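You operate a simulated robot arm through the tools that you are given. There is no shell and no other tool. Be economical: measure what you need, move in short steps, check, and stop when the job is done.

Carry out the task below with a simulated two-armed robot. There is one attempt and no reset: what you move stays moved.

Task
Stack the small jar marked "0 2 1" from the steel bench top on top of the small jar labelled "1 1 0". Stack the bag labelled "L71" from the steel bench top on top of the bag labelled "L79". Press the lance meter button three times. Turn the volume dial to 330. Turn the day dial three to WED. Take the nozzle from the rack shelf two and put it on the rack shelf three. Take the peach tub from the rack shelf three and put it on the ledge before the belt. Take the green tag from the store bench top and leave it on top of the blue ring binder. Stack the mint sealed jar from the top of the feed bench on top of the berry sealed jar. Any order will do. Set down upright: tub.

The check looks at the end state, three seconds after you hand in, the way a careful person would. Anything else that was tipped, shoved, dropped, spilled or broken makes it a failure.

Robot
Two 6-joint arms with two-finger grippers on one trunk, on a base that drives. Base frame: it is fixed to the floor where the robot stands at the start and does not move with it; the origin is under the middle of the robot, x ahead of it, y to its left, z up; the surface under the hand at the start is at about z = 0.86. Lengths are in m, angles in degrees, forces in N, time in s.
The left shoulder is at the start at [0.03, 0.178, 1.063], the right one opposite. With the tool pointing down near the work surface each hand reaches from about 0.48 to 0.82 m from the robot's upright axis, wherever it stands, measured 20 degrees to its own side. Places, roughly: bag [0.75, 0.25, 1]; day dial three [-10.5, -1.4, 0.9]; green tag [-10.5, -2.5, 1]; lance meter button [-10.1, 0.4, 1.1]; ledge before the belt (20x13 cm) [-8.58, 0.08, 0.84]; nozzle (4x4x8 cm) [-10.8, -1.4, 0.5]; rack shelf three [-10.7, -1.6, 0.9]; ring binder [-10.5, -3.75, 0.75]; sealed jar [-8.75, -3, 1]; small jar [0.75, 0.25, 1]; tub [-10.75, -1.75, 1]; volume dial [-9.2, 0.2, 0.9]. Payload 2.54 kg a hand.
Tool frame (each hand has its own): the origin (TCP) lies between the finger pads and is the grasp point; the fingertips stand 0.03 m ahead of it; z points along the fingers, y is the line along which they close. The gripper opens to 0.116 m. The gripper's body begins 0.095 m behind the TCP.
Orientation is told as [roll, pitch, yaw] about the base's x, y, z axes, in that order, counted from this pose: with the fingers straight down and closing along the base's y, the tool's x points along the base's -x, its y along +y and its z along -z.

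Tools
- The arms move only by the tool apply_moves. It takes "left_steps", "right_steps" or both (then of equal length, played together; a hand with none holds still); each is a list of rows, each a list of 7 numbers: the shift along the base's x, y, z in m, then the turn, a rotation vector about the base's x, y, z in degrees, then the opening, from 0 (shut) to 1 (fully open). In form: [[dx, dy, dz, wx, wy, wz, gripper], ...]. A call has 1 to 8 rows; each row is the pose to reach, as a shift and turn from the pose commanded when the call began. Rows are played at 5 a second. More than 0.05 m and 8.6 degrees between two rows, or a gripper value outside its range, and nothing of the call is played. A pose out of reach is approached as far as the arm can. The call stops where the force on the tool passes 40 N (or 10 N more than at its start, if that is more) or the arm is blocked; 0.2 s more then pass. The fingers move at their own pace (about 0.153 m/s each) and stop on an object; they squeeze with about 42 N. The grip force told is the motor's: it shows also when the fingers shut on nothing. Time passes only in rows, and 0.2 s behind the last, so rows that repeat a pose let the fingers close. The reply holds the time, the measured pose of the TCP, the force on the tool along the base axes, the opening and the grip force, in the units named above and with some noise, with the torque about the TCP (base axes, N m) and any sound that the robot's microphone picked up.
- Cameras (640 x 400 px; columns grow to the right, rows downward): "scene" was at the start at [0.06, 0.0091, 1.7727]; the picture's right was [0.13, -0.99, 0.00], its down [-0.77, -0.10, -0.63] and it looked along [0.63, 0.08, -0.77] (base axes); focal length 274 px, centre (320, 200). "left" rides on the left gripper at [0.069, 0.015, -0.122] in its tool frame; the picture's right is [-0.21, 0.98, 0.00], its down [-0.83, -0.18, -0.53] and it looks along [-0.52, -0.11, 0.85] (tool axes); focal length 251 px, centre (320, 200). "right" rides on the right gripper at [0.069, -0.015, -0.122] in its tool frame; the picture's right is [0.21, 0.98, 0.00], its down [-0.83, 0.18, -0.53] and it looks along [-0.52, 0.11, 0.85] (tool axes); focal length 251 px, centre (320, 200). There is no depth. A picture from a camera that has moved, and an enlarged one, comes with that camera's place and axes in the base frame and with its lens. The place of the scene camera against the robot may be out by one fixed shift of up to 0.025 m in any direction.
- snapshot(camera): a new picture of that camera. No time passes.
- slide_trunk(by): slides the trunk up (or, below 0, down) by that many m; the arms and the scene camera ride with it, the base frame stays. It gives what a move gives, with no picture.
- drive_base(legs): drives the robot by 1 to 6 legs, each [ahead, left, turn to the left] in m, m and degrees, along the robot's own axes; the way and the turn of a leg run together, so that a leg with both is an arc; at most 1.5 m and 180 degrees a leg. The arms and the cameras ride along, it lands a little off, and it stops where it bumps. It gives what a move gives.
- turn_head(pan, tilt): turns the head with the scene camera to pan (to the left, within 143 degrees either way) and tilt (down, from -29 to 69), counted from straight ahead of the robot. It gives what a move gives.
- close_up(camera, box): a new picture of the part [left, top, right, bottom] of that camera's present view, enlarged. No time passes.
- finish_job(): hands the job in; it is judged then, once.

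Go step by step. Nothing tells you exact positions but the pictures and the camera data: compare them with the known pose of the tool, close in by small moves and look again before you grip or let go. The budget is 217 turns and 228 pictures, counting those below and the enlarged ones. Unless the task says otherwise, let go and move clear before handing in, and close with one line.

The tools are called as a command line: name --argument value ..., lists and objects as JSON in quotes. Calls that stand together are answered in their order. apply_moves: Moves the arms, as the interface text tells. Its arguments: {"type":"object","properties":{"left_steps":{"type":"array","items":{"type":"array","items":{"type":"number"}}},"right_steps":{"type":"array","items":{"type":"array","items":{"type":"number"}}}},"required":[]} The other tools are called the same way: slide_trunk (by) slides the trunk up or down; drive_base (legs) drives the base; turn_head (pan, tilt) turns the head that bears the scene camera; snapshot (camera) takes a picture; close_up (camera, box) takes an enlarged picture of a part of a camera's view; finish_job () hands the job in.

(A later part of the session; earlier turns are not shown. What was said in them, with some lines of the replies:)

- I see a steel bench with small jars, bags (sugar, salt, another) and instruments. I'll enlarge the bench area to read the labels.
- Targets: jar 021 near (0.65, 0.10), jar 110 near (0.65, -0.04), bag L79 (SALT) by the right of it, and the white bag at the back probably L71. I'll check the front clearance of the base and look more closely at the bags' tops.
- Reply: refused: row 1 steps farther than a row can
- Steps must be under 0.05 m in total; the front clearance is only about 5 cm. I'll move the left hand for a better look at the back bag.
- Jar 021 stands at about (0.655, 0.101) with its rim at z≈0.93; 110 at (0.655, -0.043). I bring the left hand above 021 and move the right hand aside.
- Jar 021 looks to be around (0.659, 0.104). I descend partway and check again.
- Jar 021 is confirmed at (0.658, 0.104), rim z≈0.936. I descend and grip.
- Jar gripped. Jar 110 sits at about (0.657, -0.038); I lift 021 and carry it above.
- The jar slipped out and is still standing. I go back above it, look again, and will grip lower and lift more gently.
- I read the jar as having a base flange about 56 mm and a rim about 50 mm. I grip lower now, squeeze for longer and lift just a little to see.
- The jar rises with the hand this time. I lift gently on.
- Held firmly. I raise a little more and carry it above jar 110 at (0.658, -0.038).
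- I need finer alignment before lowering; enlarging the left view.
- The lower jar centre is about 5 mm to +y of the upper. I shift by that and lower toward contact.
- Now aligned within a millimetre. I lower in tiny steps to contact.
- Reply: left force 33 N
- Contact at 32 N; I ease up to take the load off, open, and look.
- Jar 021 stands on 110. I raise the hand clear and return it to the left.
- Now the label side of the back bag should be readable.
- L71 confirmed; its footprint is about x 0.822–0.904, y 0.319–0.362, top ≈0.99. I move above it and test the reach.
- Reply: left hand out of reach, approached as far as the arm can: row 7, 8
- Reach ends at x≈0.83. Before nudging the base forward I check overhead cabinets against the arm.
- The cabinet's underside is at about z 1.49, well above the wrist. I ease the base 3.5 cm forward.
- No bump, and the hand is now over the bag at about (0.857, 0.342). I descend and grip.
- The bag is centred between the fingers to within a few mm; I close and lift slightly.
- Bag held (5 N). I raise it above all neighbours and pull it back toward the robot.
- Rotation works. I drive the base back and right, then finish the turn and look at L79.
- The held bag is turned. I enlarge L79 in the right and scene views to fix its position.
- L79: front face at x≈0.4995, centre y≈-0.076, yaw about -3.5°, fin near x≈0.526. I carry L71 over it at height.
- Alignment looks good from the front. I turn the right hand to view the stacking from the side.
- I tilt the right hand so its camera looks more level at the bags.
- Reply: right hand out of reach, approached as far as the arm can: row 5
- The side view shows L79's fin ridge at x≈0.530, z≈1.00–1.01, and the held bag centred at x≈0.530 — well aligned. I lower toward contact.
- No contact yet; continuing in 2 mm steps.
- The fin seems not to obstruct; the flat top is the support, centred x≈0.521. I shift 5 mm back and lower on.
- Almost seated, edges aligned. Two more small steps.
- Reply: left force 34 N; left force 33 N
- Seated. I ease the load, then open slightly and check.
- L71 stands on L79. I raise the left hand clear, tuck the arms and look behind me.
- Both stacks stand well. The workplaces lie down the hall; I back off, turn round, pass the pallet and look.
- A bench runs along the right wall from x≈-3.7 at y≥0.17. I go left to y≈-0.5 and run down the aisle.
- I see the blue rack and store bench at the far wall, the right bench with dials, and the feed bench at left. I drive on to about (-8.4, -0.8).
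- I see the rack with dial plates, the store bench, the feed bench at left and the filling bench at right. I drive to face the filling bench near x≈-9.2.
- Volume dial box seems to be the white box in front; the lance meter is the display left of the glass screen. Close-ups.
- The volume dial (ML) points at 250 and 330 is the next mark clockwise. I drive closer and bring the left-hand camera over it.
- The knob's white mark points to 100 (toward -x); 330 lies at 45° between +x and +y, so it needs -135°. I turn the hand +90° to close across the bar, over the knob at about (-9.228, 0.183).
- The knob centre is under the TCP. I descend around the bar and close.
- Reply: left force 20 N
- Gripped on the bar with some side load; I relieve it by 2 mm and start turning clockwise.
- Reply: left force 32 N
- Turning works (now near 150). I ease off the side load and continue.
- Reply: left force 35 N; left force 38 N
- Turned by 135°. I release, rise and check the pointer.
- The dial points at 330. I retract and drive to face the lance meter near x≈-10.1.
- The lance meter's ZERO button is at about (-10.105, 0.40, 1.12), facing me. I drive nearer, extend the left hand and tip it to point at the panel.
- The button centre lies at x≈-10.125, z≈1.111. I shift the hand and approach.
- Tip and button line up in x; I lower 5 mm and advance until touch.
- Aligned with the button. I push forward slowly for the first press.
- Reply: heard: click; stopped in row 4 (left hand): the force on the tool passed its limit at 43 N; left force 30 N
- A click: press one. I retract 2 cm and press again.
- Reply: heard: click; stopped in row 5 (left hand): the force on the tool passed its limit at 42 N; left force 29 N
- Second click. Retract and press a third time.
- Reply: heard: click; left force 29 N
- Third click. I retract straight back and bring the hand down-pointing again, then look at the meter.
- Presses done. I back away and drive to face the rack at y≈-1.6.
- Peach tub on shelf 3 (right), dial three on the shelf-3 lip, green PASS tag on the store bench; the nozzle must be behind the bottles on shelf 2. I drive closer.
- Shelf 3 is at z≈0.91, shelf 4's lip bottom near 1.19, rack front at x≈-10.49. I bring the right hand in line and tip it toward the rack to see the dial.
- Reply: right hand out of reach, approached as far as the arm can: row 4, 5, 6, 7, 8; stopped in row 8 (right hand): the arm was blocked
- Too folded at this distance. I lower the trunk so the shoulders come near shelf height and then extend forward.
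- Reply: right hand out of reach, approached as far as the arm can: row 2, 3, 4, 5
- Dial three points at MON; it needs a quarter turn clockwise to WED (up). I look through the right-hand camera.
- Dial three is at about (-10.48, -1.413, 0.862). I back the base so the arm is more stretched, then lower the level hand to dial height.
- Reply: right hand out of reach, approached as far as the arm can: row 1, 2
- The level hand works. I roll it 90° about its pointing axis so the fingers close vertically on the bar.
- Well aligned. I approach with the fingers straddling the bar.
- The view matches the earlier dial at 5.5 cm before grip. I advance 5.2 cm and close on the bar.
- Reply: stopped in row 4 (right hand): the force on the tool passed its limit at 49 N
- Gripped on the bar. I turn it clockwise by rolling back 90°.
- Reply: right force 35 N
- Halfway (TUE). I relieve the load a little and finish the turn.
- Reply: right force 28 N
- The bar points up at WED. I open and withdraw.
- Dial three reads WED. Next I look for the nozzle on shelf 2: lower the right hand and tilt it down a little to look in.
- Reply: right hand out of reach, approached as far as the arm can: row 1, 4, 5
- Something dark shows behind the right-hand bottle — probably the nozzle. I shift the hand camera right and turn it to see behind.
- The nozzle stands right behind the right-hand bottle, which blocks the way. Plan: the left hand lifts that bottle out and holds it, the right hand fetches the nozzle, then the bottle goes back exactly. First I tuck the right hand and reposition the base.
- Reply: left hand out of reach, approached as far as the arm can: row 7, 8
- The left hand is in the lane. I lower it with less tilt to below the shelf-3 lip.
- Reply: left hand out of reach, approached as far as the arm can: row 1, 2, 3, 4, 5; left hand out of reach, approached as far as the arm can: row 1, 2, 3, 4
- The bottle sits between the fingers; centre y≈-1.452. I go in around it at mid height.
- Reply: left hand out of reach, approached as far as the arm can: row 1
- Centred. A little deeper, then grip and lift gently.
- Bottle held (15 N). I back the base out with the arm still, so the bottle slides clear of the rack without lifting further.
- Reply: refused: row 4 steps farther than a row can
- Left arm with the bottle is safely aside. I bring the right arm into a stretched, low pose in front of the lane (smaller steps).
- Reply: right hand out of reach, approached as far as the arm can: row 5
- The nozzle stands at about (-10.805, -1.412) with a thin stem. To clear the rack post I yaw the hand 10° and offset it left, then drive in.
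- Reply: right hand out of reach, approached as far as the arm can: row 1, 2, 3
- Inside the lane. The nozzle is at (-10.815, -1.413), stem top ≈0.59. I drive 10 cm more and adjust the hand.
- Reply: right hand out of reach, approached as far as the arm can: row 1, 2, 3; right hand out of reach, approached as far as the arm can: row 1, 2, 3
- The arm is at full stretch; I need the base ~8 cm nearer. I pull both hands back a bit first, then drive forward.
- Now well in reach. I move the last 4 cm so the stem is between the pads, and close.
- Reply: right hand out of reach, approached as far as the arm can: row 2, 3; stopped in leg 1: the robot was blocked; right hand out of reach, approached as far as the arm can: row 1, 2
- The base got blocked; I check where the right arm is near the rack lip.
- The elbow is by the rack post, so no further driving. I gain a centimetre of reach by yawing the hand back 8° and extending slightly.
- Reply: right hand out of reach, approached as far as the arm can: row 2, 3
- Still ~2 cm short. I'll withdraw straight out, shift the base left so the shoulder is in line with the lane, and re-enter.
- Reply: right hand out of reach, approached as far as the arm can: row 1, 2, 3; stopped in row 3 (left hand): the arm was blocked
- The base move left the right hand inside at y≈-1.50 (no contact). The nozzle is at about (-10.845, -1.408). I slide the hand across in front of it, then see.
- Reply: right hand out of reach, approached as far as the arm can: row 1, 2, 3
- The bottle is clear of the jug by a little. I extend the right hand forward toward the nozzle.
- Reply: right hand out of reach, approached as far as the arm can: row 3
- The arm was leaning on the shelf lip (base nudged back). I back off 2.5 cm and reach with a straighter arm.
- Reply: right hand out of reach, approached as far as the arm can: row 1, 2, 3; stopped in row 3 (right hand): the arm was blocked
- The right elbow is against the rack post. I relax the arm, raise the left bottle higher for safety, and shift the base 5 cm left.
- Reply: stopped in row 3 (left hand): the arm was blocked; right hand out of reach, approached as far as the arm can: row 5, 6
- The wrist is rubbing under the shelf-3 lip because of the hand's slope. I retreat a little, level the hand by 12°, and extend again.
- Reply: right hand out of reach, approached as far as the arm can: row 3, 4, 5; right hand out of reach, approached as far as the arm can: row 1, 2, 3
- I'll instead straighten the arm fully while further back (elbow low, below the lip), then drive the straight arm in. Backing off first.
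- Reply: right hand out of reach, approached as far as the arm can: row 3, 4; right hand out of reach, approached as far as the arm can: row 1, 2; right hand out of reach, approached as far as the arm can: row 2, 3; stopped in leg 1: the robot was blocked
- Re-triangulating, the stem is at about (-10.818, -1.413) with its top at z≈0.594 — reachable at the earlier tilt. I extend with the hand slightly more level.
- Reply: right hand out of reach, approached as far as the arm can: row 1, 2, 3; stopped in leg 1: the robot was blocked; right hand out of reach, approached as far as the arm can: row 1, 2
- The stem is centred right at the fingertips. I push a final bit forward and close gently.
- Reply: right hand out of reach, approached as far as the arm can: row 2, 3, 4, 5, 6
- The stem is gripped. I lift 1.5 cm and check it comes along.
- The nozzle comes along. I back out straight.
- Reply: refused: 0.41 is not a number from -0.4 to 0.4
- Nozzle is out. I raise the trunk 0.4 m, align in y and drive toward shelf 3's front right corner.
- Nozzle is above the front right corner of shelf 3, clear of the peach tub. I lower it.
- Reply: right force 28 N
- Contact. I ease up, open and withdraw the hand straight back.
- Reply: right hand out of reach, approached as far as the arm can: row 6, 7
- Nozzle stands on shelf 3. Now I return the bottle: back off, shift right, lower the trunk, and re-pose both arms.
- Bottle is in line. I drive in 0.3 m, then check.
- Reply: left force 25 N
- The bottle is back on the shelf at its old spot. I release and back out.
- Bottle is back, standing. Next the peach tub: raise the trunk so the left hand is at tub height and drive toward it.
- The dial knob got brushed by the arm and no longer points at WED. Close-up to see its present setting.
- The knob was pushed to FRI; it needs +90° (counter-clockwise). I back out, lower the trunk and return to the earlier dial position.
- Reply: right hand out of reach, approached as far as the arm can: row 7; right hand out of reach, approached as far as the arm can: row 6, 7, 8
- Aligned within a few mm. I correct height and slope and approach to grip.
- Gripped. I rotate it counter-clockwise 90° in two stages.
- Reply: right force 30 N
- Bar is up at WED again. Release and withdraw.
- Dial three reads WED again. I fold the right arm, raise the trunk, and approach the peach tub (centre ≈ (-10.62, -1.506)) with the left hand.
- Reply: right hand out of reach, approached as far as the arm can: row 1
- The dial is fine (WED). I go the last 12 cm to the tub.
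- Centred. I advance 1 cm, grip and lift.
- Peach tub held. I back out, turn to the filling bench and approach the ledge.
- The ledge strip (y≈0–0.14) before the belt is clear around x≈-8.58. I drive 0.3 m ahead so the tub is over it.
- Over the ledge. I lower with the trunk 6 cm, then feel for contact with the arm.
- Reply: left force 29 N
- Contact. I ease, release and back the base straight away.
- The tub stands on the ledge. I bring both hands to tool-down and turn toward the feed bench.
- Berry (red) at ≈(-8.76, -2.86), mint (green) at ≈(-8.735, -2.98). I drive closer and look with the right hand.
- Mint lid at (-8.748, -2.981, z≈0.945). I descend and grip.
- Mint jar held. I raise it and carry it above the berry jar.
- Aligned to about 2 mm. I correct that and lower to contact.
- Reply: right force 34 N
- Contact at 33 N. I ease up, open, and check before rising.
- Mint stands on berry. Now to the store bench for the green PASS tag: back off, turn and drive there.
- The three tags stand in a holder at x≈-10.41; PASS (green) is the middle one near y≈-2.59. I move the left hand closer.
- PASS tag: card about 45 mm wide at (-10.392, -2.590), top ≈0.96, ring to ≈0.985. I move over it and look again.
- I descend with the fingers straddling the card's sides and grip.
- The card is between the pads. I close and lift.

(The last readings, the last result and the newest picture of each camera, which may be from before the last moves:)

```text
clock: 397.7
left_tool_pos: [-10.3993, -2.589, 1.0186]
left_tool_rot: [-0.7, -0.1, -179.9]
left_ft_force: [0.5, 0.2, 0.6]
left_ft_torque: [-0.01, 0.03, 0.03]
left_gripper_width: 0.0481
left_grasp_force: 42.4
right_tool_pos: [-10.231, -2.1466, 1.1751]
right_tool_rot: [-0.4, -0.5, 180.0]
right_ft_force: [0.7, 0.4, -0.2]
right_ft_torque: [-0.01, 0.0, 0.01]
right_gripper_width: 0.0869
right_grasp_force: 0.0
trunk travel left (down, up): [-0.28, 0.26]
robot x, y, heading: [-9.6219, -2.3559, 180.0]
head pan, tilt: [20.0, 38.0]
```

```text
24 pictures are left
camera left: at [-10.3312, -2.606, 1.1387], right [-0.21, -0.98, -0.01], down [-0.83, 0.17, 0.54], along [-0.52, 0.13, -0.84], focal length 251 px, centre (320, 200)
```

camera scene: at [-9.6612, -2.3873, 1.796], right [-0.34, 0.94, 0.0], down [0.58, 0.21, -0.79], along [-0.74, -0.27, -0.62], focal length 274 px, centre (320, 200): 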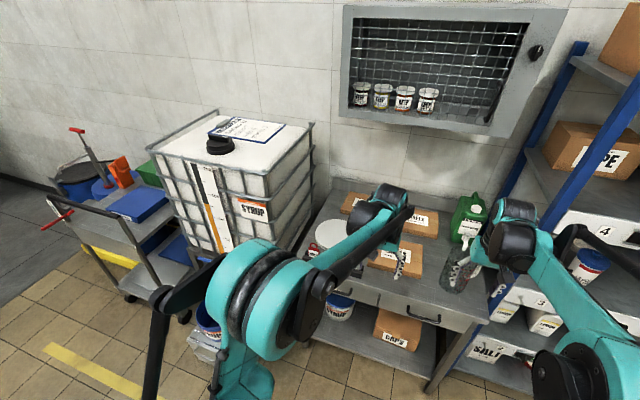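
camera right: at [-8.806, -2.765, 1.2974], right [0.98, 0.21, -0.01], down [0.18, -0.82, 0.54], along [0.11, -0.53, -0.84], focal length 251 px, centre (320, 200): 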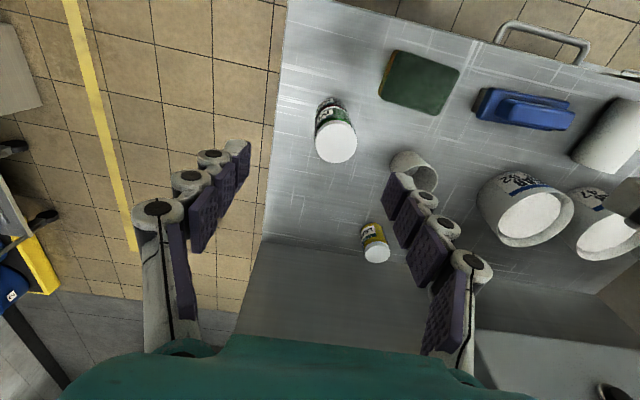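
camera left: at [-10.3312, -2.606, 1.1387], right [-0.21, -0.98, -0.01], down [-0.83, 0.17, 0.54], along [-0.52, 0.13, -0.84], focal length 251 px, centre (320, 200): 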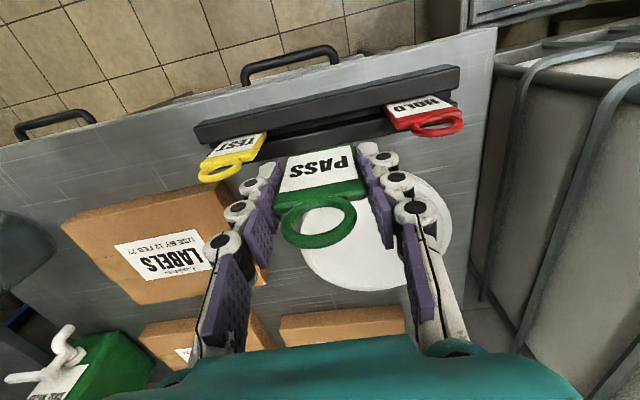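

PASS tag is held. The blue binder lies on the cart near (-10.5, -3.8). I pull back, drive left and look.

apply_moves --left_steps '[[0.02, 0, 0.035, 0, 0, 0, 0.0], [0.04, 0.01, 0.07, 0, 0, 0, 0.0], [0.06, 0.02, 0.105, 0, 0, 0, 0.0], [0.09, 0.04, 0.13, 0, 0, 0, 0.0]]'

drive_base --legs '[[0.2, 0, 0]]'

```text
clock: 398.7
left_tool_pos: [-10.3089, -2.5475, 1.1479]
left_tool_rot: [-0.6, -0.1, -180.0]
left_ft_force: [-1.2, -0.6, 0.2]
left_ft_torque: [-0.03, 0.01, -0.01]
left_gripper_width: 0.0479
left_grasp_force: 42.0
right_tool_pos: [-10.2304, -2.145, 1.1768]
right_tool_rot: [-0.3, -0.6, 179.9]
right_ft_force: [0.1, -0.6, -0.1]
right_ft_torque: [-0.04, 0.03, 0.0]
right_gripper_width: 0.0871
right_grasp_force: 0.0
trunk travel left (down, up): [-0.28, 0.26]
robot x, y, heading: [-9.6233, -2.3574, 179.7]
head pan, tilt: [20.0, 38.0]
```

```text
clock: 400.3
left_tool_pos: [-10.5177, -2.5473, 1.1467]
left_tool_rot: [-0.9, 0.0, -180.0]
left_ft_force: [-0.4, 0.0, -0.7]
left_ft_torque: [0.02, -0.05, -0.03]
left_gripper_width: 0.0477
left_grasp_force: 41.8
right_tool_pos: [-10.4385, -2.1459, 1.1755]
right_tool_rot: [-0.4, -0.5, 179.8]
right_ft_force: [-0.2, -0.3, -0.3]
right_ft_torque: [0.01, -0.04, 0.01]
right_gripper_width: 0.0871
right_grasp_force: 0.1
trunk travel left (down, up): [-0.28, 0.26]
robot x, y, heading: [-9.8291, -2.3562, 179.9]
head pan, tilt: [20.0, 38.0]
```

I moved forward by mistake (no contact, hands were high). Now back and left.

drive_base --legs '[[-0.45, 0, 0], [0, 1.4, 0]]'

turn_head --pan 0 --tilt 40

snapshot --camera "scene"

```text
clock: 409.5
left_tool_pos: [-10.0691, -3.9104, 1.1467]
left_tool_rot: [-0.8, -0.1, 179.5]
left_ft_force: [-0.3, -0.6, -0.6]
left_ft_torque: [0.01, 0.0, -0.02]
left_gripper_width: 0.0481
left_grasp_force: 42.1
right_tool_pos: [-9.9859, -3.509, 1.1747]
right_tool_rot: [-0.4, -0.5, 179.3]
right_ft_force: [0.1, 0.5, 0.7]
right_ft_torque: [-0.01, 0.0, -0.01]
right_gripper_width: 0.087
right_grasp_force: 0.1
trunk travel left (down, up): [-0.28, 0.26]
robot x, y, heading: [-9.3796, -3.7277, 179.0]
head pan, tilt: [20.0, 38.0]
```

```text
clock: 410.3
left_tool_pos: [-10.0695, -3.9091, 1.148]
left_tool_rot: [-0.8, 0.0, 179.5]
left_ft_force: [-0.6, -0.5, -0.2]
left_ft_torque: [-0.01, -0.01, 0.0]
left_gripper_width: 0.0482
left_grasp_force: 42.3
right_tool_pos: [-9.9855, -3.5088, 1.174]
right_tool_rot: [-0.3, -0.5, 179.2]
right_ft_force: [0.9, -0.1, -0.8]
right_ft_torque: [0.0, 0.0, 0.03]
right_gripper_width: 0.0872
right_grasp_force: 0.1
trunk travel left (down, up): [-0.28, 0.26]
robot x, y, heading: [-9.3757, -3.7265, 179.1]
head pan, tilt: [0.0, 40.0]
```

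```text
23 pictures are left
camera scene: at [-9.4205, -3.7262, 1.7929], right [0.01, 1.0, 0.0], down [0.64, -0.01, -0.77], along [-0.77, 0.01, -0.64], focal length 274 px, centre (320, 200)
```

scene: 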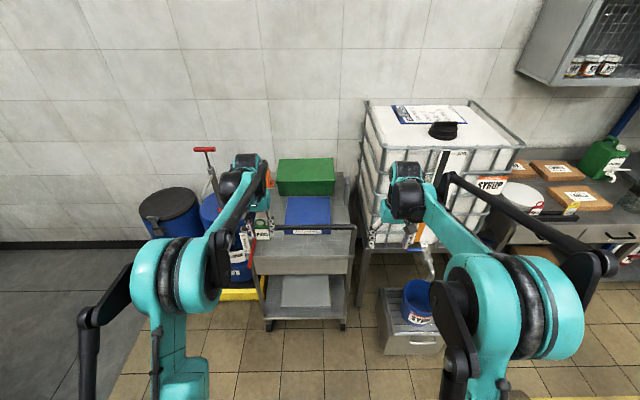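

The binder lies flat on the cart at about (-10.53, -3.78). I retract the right hand (IBC nearby), shift the left hand over and tip it 32° so the tag can be laid down.

apply_moves --left_steps '[[0, 0.03, 0, 0, 8, 0, 0.0], [0, 0.06, 0, 0, 16, 0, 0.0], [0, 0.09, 0, 0, 24, 0, 0.0], [0, 0.12, 0, 0, 32, 0, 0.0], [0, 0.13, 0, 0, 35, 0, 0.0]]' --right_steps '[[0.035, 0, 0.02, 0, 0, 0, 0.5], [0.07, 0, 0.04, 0, 0, 0, 0.5], [0.105, 0.01, 0.06, 0, 0, 0, 0.5], [0.14, 0.02, 0.08, 0, 0, 0, 0.5], [0.17, 0.03, 0.1, 0, 0, 0, 0.5]]'

drive_base --legs '[[0.36, 0, 0.8]]'

snapshot --camera "left"

snapshot --camera "scene"

```text
clock: 411.5
left_tool_pos: [-10.0689, -3.7799, 1.1489]
left_tool_rot: [-0.5, -35.2, 179.4]
left_ft_force: [0.2, 0.0, -0.2]
left_ft_torque: [-0.03, 0.03, -0.04]
left_gripper_width: 0.0482
left_grasp_force: 42.1
right_tool_pos: [-9.8135, -3.4813, 1.2738]
right_tool_rot: [-0.3, -0.5, 179.3]
right_ft_force: [0.2, -0.1, 0.4]
right_ft_torque: [0.02, 0.06, 0.01]
right_gripper_width: 0.0581
right_grasp_force: 0.1
trunk travel left (down, up): [-0.28, 0.26]
robot x, y, heading: [-9.3768, -3.7289, 179.5]
head pan, tilt: [0.0, 40.0]
```

```text
clock: 413.8
left_tool_pos: [-10.4258, -3.7766, 1.1478]
left_tool_rot: [-0.3, -35.0, 179.5]
left_ft_force: [-0.2, 0.3, 0.5]
left_ft_torque: [0.0, 0.0, -0.03]
left_gripper_width: 0.048
left_grasp_force: 42.1
right_tool_pos: [-10.1712, -3.4759, 1.2728]
right_tool_rot: [-0.4, -0.5, 179.4]
right_ft_force: [-0.1, 0.4, -0.6]
right_ft_torque: [-0.04, 0.0, -0.01]
right_gripper_width: 0.0581
right_grasp_force: 0.0
trunk travel left (down, up): [-0.28, 0.26]
robot x, y, heading: [-9.7363, -3.7195, 179.5]
head pan, tilt: [0.0, 40.0]
```

```text
22 pictures are left
camera left: at [-10.3009, -3.7942, 1.2068], right [-0.19, -0.98, 0.12], down [-0.37, 0.18, 0.91], along [-0.91, 0.13, -0.39], focal length 251 px, centre (320, 200)
```

left: 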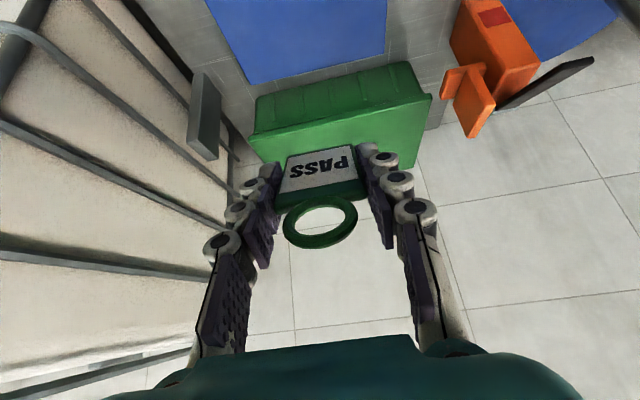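

```text
21 pictures are left
camera scene: at [-9.7772, -3.7219, 1.7929], right [0.01, 1.0, 0.0], down [0.64, -0.01, -0.77], along [-0.77, 0.01, -0.64], focal length 274 px, centre (320, 200)
```

scene: 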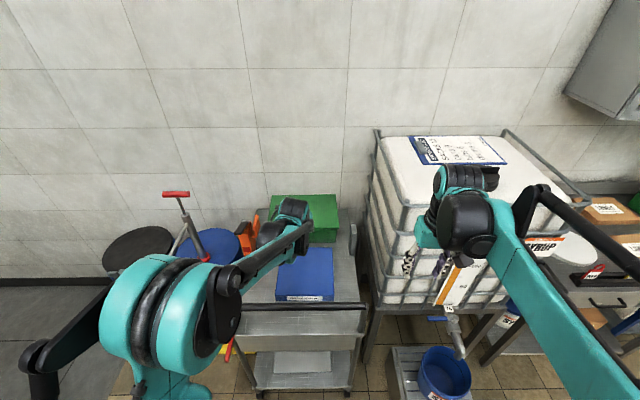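

Binder top spans x≈-10.36…-10.64, y centre ≈-3.776. I move over it and lower toward it.

apply_moves --left_steps '[[-0.02, 0, -0.03, 0, 0, 0, 0.0], [-0.04, 0, -0.065, 0, 0, 0, 0.0], [-0.06, 0, -0.1, 0, 0, 0, 0.0], [-0.075, 0, -0.14, 0, 0, 0, 0.0], [-0.075, 0, -0.18, 0, 0, 0, 0.0], [-0.075, 0, -0.22, 0, 0, 0, 0.0], [-0.075, 0, -0.25, 0, 0, 0, 0.0]]'

snapshot --camera "left"

```text
clock: 415.4
left_tool_pos: [-10.5012, -3.7754, 0.8984]
left_tool_rot: [-0.4, -35.0, 179.5]
left_ft_force: [-0.3, 0.6, -0.2]
left_ft_torque: [0.01, 0.06, 0.03]
left_gripper_width: 0.0481
left_grasp_force: 41.9
right_tool_pos: [-10.1724, -3.4762, 1.273]
right_tool_rot: [-0.4, -0.5, 179.4]
right_ft_force: [0.2, -0.4, 0.1]
right_ft_torque: [0.03, 0.01, -0.01]
right_gripper_width: 0.0581
right_grasp_force: 0.0
trunk travel left (down, up): [-0.28, 0.26]
robot x, y, heading: [-9.7337, -3.7233, 179.7]
head pan, tilt: [0.0, 40.0]
```

```text
20 pictures are left
camera left: at [-10.3757, -3.7942, 0.9575], right [-0.19, -0.98, 0.12], down [-0.37, 0.18, 0.91], along [-0.91, 0.13, -0.39], focal length 251 px, centre (320, 200)
```

left: 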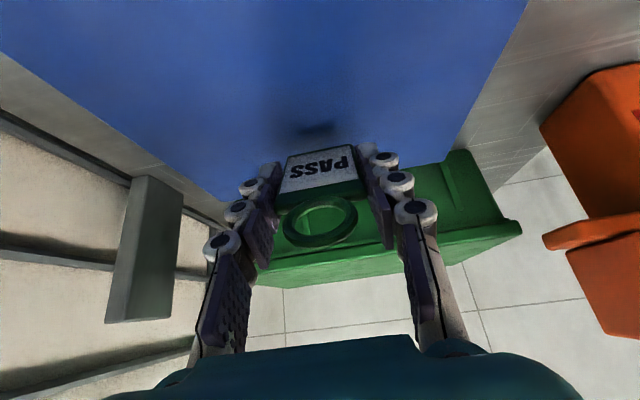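

The tag is over the binder with its shadow close. I lower in small steps to contact.

apply_moves --left_steps '[[0, 0, -0.008, 0, 0, 0, 0.0], [0, 0, -0.016, 0, 0, 0, 0.0], [0, 0, -0.024, 0, 0, 0, 0.0], [0, 0, -0.03, 0, 0, 0, 0.0]]'

snapshot --camera "left"

```text
clock: 416.4
left_tool_pos: [-10.5004, -3.7757, 0.8752]
left_tool_rot: [-0.3, -35.5, 179.4]
left_ft_force: [9.1, 0.2, 24.2]
left_ft_torque: [-0.21, 0.3, 0.1]
left_gripper_width: 0.0479
left_grasp_force: 42.9
right_tool_pos: [-10.1685, -3.4782, 1.2739]
right_tool_rot: [-0.3, -0.7, 179.4]
right_ft_force: [-0.5, 0.0, -0.4]
right_ft_torque: [0.04, 0.0, 0.0]
right_gripper_width: 0.0576
right_grasp_force: 0.0
trunk travel left (down, up): [-0.28, 0.26]
robot x, y, heading: [-9.7336, -3.7223, 179.5]
head pan, tilt: [0.0, 40.0]
stopped in row 4 (left hand): the force on the tool passed its limit at 62 N (the readings are from after the stop); the commanded pose is now the measured one
```

```text
19 pictures are left
camera left: at [-10.3737, -3.7936, 0.933], right [-0.19, -0.97, 0.12], down [-0.36, 0.18, 0.91], along [-0.91, 0.13, -0.39], focal length 251 px, centre (320, 200)
```

left: 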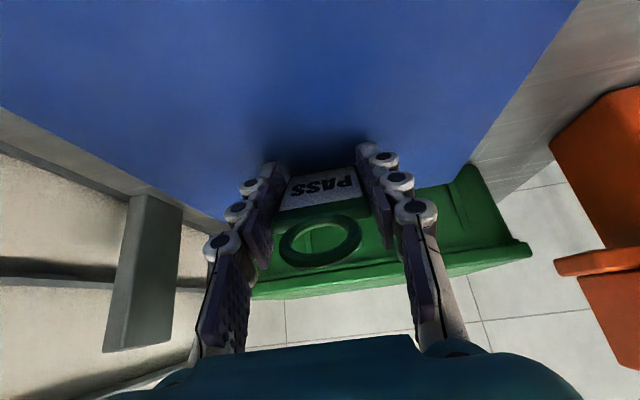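

Contact. I ease off slightly, tip the hand 24° more about the tag's lower edge to lay it flatter, then release.

apply_moves --left_steps '[[0.003, 0, 0.004, 0, 6, 0, 0.0], [0.007, 0, 0.001, 0, 13, 0, 0.0], [0.011, 0, -0.005, 0, 20, 0, 0.0], [0.014, 0, -0.009, 0, 24, 0, 0.0]]'

snapshot --camera "left"

```text
clock: 417.6
left_tool_pos: [-10.4872, -3.7734, 0.8963]
left_tool_rot: [0.3, -60.0, 178.8]
left_ft_force: [0.1, 0.3, 0.9]
left_ft_torque: [0.01, -0.05, 0.02]
left_gripper_width: 0.048
left_grasp_force: 42.3
right_tool_pos: [-10.1588, -3.4737, 1.2778]
right_tool_rot: [-0.3, -1.4, 179.4]
right_ft_force: [0.1, 0.7, 0.3]
right_ft_torque: [0.01, 0.05, -0.01]
right_gripper_width: 0.0579
right_grasp_force: 0.0
trunk travel left (down, up): [-0.28, 0.26]
robot x, y, heading: [-9.7383, -3.7201, 179.2]
head pan, tilt: [0.0, 40.0]
stopped in row 4 (left hand): the arm was blocked; the commanded pose is now the measured one
```

```text
18 pictures are left
camera left: at [-10.3479, -3.7911, 0.895], right [-0.12, -0.97, 0.19], down [0.05, 0.18, 0.98], along [-0.99, 0.13, 0.03], focal length 251 px, centre (320, 200)
```

left: 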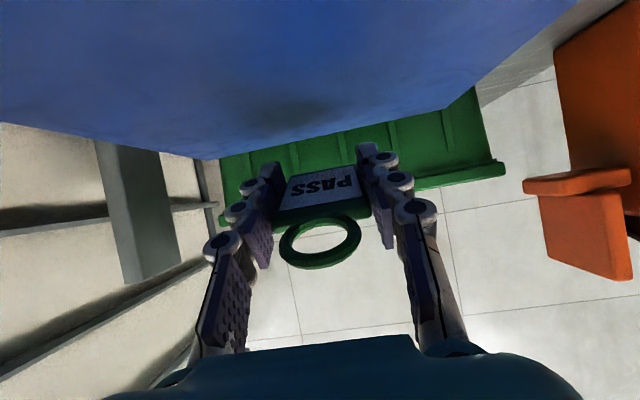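

The wrist touched the cart's bar; I tip back to 45° (relieving it) and set down there.

apply_moves --left_steps '[[0, 0, 0.012, 0, -6, 0, 0.0], [-0.005, 0, 0.012, 0, -12, 0, 0.0], [-0.012, 0, 0.0, 0, -16, 0, 0.0], [-0.012, 0, -0.012, 0, -16, 0, 0.0], [-0.012, 0, -0.018, 0, -16, 0, 0.0]]'

apply_moves --left_steps '[[0, 0, -0.003, 0, 0, 0, 0.0], [0, 0, -0.006, 0, 0, 0, 0.0], [0, 0, -0.009, 0, 0, 0, 0.0]]'

```text
clock: 418.7
left_tool_pos: [-10.512, -3.7773, 0.8743]
left_tool_rot: [0.0, -44.3, 179.3]
left_ft_force: [11.0, -1.6, 30.6]
left_ft_torque: [-0.09, 0.05, -0.02]
left_gripper_width: 0.0479
left_grasp_force: 41.9
right_tool_pos: [-10.1708, -3.4784, 1.2746]
right_tool_rot: [-0.4, -0.7, 179.3]
right_ft_force: [0.6, 0.0, -0.6]
right_ft_torque: [0.03, -0.02, -0.03]
right_gripper_width: 0.058
right_grasp_force: 0.2
trunk travel left (down, up): [-0.28, 0.26]
robot x, y, heading: [-9.735, -3.7179, 179.4]
head pan, tilt: [0.0, 40.0]
stopped in row 5 (left hand): the force on the tool passed its limit at 52 N (the readings are from after the stop); the commanded pose is now the measured one
```

```text
clock: 419.1
left_tool_pos: [-10.5145, -3.7771, 0.8736]
left_tool_rot: [0.1, -44.5, 179.2]
left_ft_force: [8.5, -2.0, 29.0]
left_ft_torque: [-0.09, 0.13, -0.13]
left_gripper_width: 0.048
left_grasp_force: 42.4
right_tool_pos: [-10.1717, -3.4776, 1.275]
right_tool_rot: [-0.4, -0.7, 179.4]
right_ft_force: [-1.2, 0.9, 0.9]
right_ft_torque: [0.02, -0.02, -0.04]
right_gripper_width: 0.058
right_grasp_force: 0.2
trunk travel left (down, up): [-0.28, 0.26]
robot x, y, heading: [-9.7381, -3.723, 179.5]
head pan, tilt: [0.0, 40.0]
stopped in row 1 (left hand): the force on the tool passed its limit at 46 N (the readings are from after the stop); the commanded pose is now the measured one
```

In contact at 45°. I ease, open, and look.

apply_moves --left_steps '[[0.001, 0, 0.003, 0, 0, 0, 0.0], [0.001, 0, 0.004, 0, 0, 0, 0.5], [0.001, 0, 0.004, 0, 0, 0, 0.7], [0.001, 0, 0.004, 0, 0, 0, 0.8], [0.001, 0, 0.004, 0, 0, 0, 0.8]]'

snapshot --camera "left"

```text
clock: 420.3
left_tool_pos: [-10.5147, -3.7786, 0.8732]
left_tool_rot: [-0.1, -44.1, 179.3]
left_ft_force: [0.1, -0.1, 0.4]
left_ft_torque: [0.02, 0.04, -0.01]
left_gripper_width: 0.0929
left_grasp_force: 0.0
right_tool_pos: [-10.1751, -3.4778, 1.2724]
right_tool_rot: [-0.4, -0.5, 179.5]
right_ft_force: [-0.3, 0.6, 1.2]
right_ft_torque: [-0.01, 0.02, -0.01]
right_gripper_width: 0.058
right_grasp_force: 0.0
trunk travel left (down, up): [-0.28, 0.26]
robot x, y, heading: [-9.7358, -3.7225, 179.3]
head pan, tilt: [0.0, 40.0]
```

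```text
17 pictures are left
camera left: at [-10.381, -3.7951, 0.9113], right [-0.17, -0.97, 0.15], down [-0.22, 0.18, 0.96], along [-0.96, 0.13, -0.24], focal length 251 px, centre (320, 200)
```

left: 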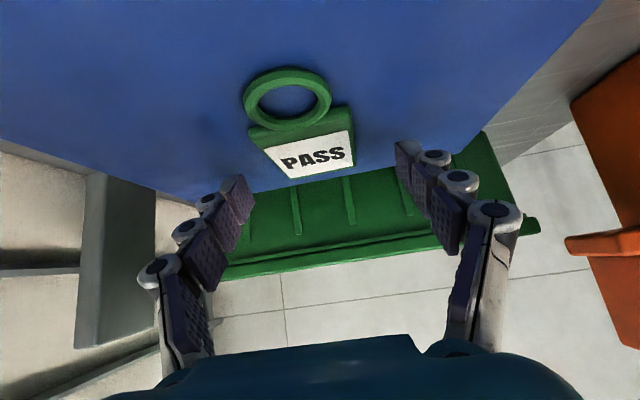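

The tag lies flat on the blue binder. I lift the hand clear and check from above.

apply_moves --left_steps '[[0, 0, 0.03, 0, 0, 0, 0.8], [0.01, 0, 0.07, 0, 0, 0, 0.8], [0.03, 0, 0.11, 0, -6, 0, 0.8], [0.05, 0, 0.15, 0, -12, 0, 0.8], [0.08, 0, 0.18, 0, -18, 0, 0.8], [0.11, 0, 0.21, 0, -24, 0, 0.8], [0.14, 0, 0.24, 0, -24, 0, 0.8]]'

drive_base --legs '[[-0.3, 0, 0]]'

close_up --camera "scene" --box '[200, 130, 420, 300]'

```text
clock: 421.9
left_tool_pos: [-10.3722, -3.7797, 1.1129]
left_tool_rot: [-0.4, -20.3, 179.5]
left_ft_force: [0.4, 0.1, 0.0]
left_ft_torque: [-0.03, 0.06, 0.03]
left_gripper_width: 0.0931
left_grasp_force: 0.0
right_tool_pos: [-10.1725, -3.4779, 1.2746]
right_tool_rot: [-0.4, -0.7, 179.4]
right_ft_force: [0.6, -0.7, 0.1]
right_ft_torque: [-0.01, 0.05, 0.03]
right_gripper_width: 0.0581
right_grasp_force: 0.0
trunk travel left (down, up): [-0.28, 0.26]
robot x, y, heading: [-9.7377, -3.7271, 179.4]
head pan, tilt: [0.0, 40.0]
```

```text
clock: 423.9
left_tool_pos: [-10.0775, -3.7802, 1.111]
left_tool_rot: [-0.4, -20.1, 179.2]
left_ft_force: [0.7, 0.2, 0.4]
left_ft_torque: [0.0, 0.02, 0.02]
left_gripper_width: 0.0928
left_grasp_force: 0.0
right_tool_pos: [-9.876, -3.4803, 1.2731]
right_tool_rot: [-0.4, -0.6, 179.3]
right_ft_force: [0.7, 0.1, 0.5]
right_ft_torque: [0.0, 0.03, 0.01]
right_gripper_width: 0.0581
right_grasp_force: 0.1
trunk travel left (down, up): [-0.28, 0.26]
robot x, y, heading: [-9.4417, -3.7243, 179.3]
head pan, tilt: [0.0, 40.0]
```

```text
2.35 times, centred on (310, 215) of scene
camera zoom: at [-9.4814, -3.7255, 1.793], right [0.01, 1.0, 0.0], down [0.64, -0.01, -0.77], along [-0.77, 0.01, -0.64], focal length 646 px, centre (344, 165)
```

zoom: 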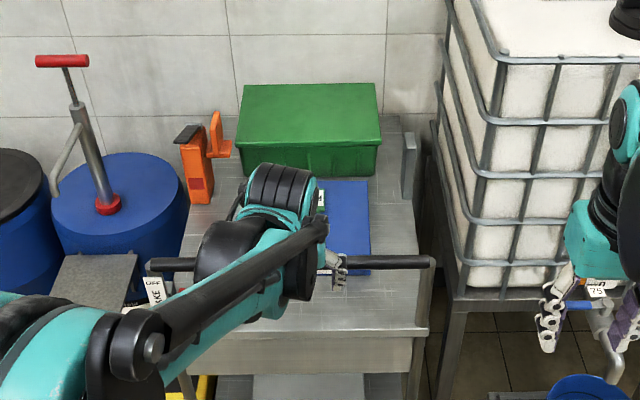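

The tag is on the binder. I drive past the rack to verify the dial, nozzle and bottle once more.

drive_base --legs '[[0, -1.05, 0], [0, -1.05, 0]]'

close_up --camera "scene" --box '[220, 120, 440, 330]'

```text
clock: 434.4
left_tool_pos: [-10.0122, -1.6512, 1.1115]
left_tool_rot: [-0.4, -20.2, 177.2]
left_ft_force: [0.0, 0.2, 0.2]
left_ft_torque: [0.0, -0.01, -0.02]
left_gripper_width: 0.093
left_grasp_force: 0.1
right_tool_pos: [-9.7987, -1.3581, 1.273]
right_tool_rot: [-0.4, -0.6, 177.1]
right_ft_force: [0.4, 0.6, 0.1]
right_ft_torque: [-0.04, 0.01, -0.03]
right_gripper_width: 0.0583
right_grasp_force: 0.0
trunk travel left (down, up): [-0.28, 0.26]
robot x, y, heading: [-9.374, -1.6158, 177.1]
head pan, tilt: [0.0, 40.0]
```

```text
1.90 times, centred on (330, 225) of scene
camera zoom: at [-9.4134, -1.6183, 1.7929], right [0.05, 1.0, 0.0], down [0.64, -0.03, -0.77], along [-0.77, 0.04, -0.64], focal length 523 px, centre (301, 152)
```

zoom: 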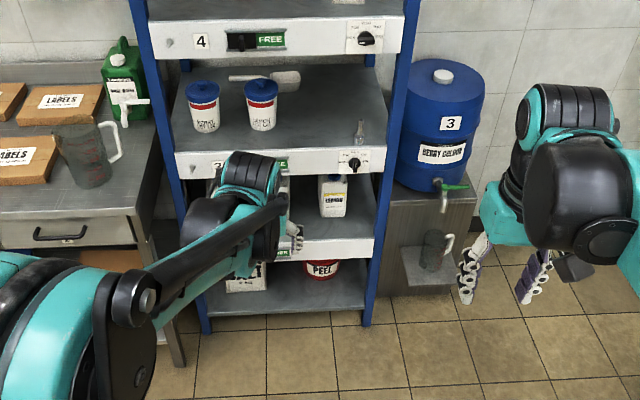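

close_up --camera "scene" --box '[315, 175, 365, 240]'

close_up --camera "scene" --box '[325, 120, 375, 160]'

```text
6.15 times, centred on (340, 208) of scene
camera zoom: at [-9.4134, -1.6183, 1.7929], right [0.05, 1.0, 0.0], down [0.64, -0.03, -0.77], along [-0.77, 0.04, -0.64], focal length 1688 px, centre (197, 154)
```

zoom: 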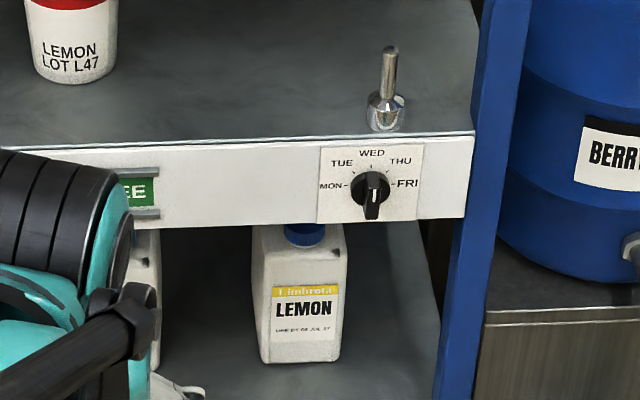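

```text
10.00 times, centred on (350, 140) of scene
camera zoom: at [-9.4134, -1.6183, 1.7929], right [0.05, 1.0, 0.0], down [0.64, -0.03, -0.77], along [-0.77, 0.04, -0.64], focal length 2744 px, centre (20, 800)
```

zoom: 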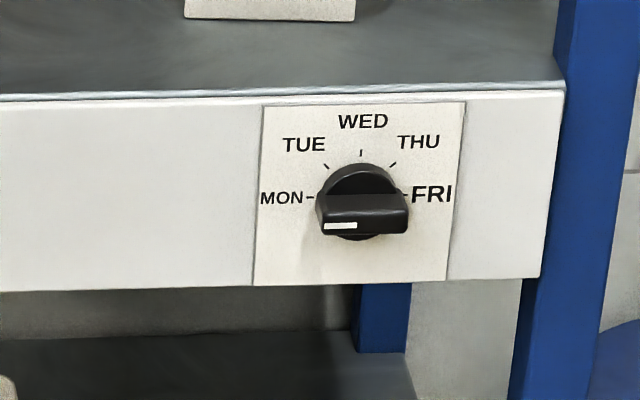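

I need a sharper look at dial three's white mark.

close_up --camera "scene" --box '[336, 196, 361, 216]'

```text
16.00 times, centred on (348, 206) of scene
camera zoom: at [-9.4134, -1.6183, 1.7929], right [0.05, 1.0, 0.0], down [0.64, -0.03, -0.77], along [-0.77, 0.04, -0.64], focal length 4390 px, centre (-136, 104)
```

zoom: 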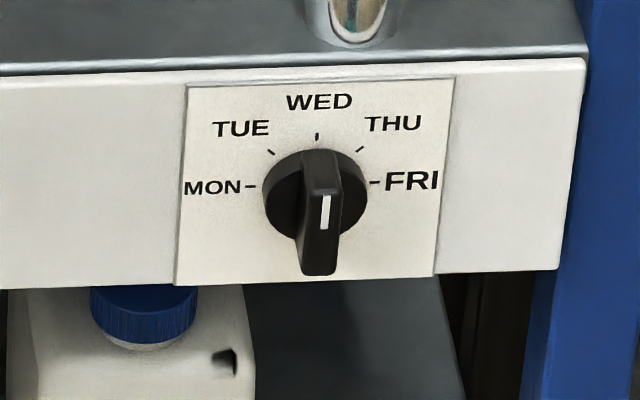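

Dial three points at WED, the nozzle stands on shelf three and the bottle is back in its place. Both hands are empty and clear, so I hand in.

finish_job

```text
The job is handed in.
```

All nine items were done and the job is handed in. Along the way I took the lemon bottle off shelf two to reach the nozzle and put it back in its place. The arm also knocked day dial three to FRI, and I turned it back to WED. After handing in I had one leftover doubt: I could not confirm that the shelf-four dial still reads what it did at the start, though I don't think an arm touched it.
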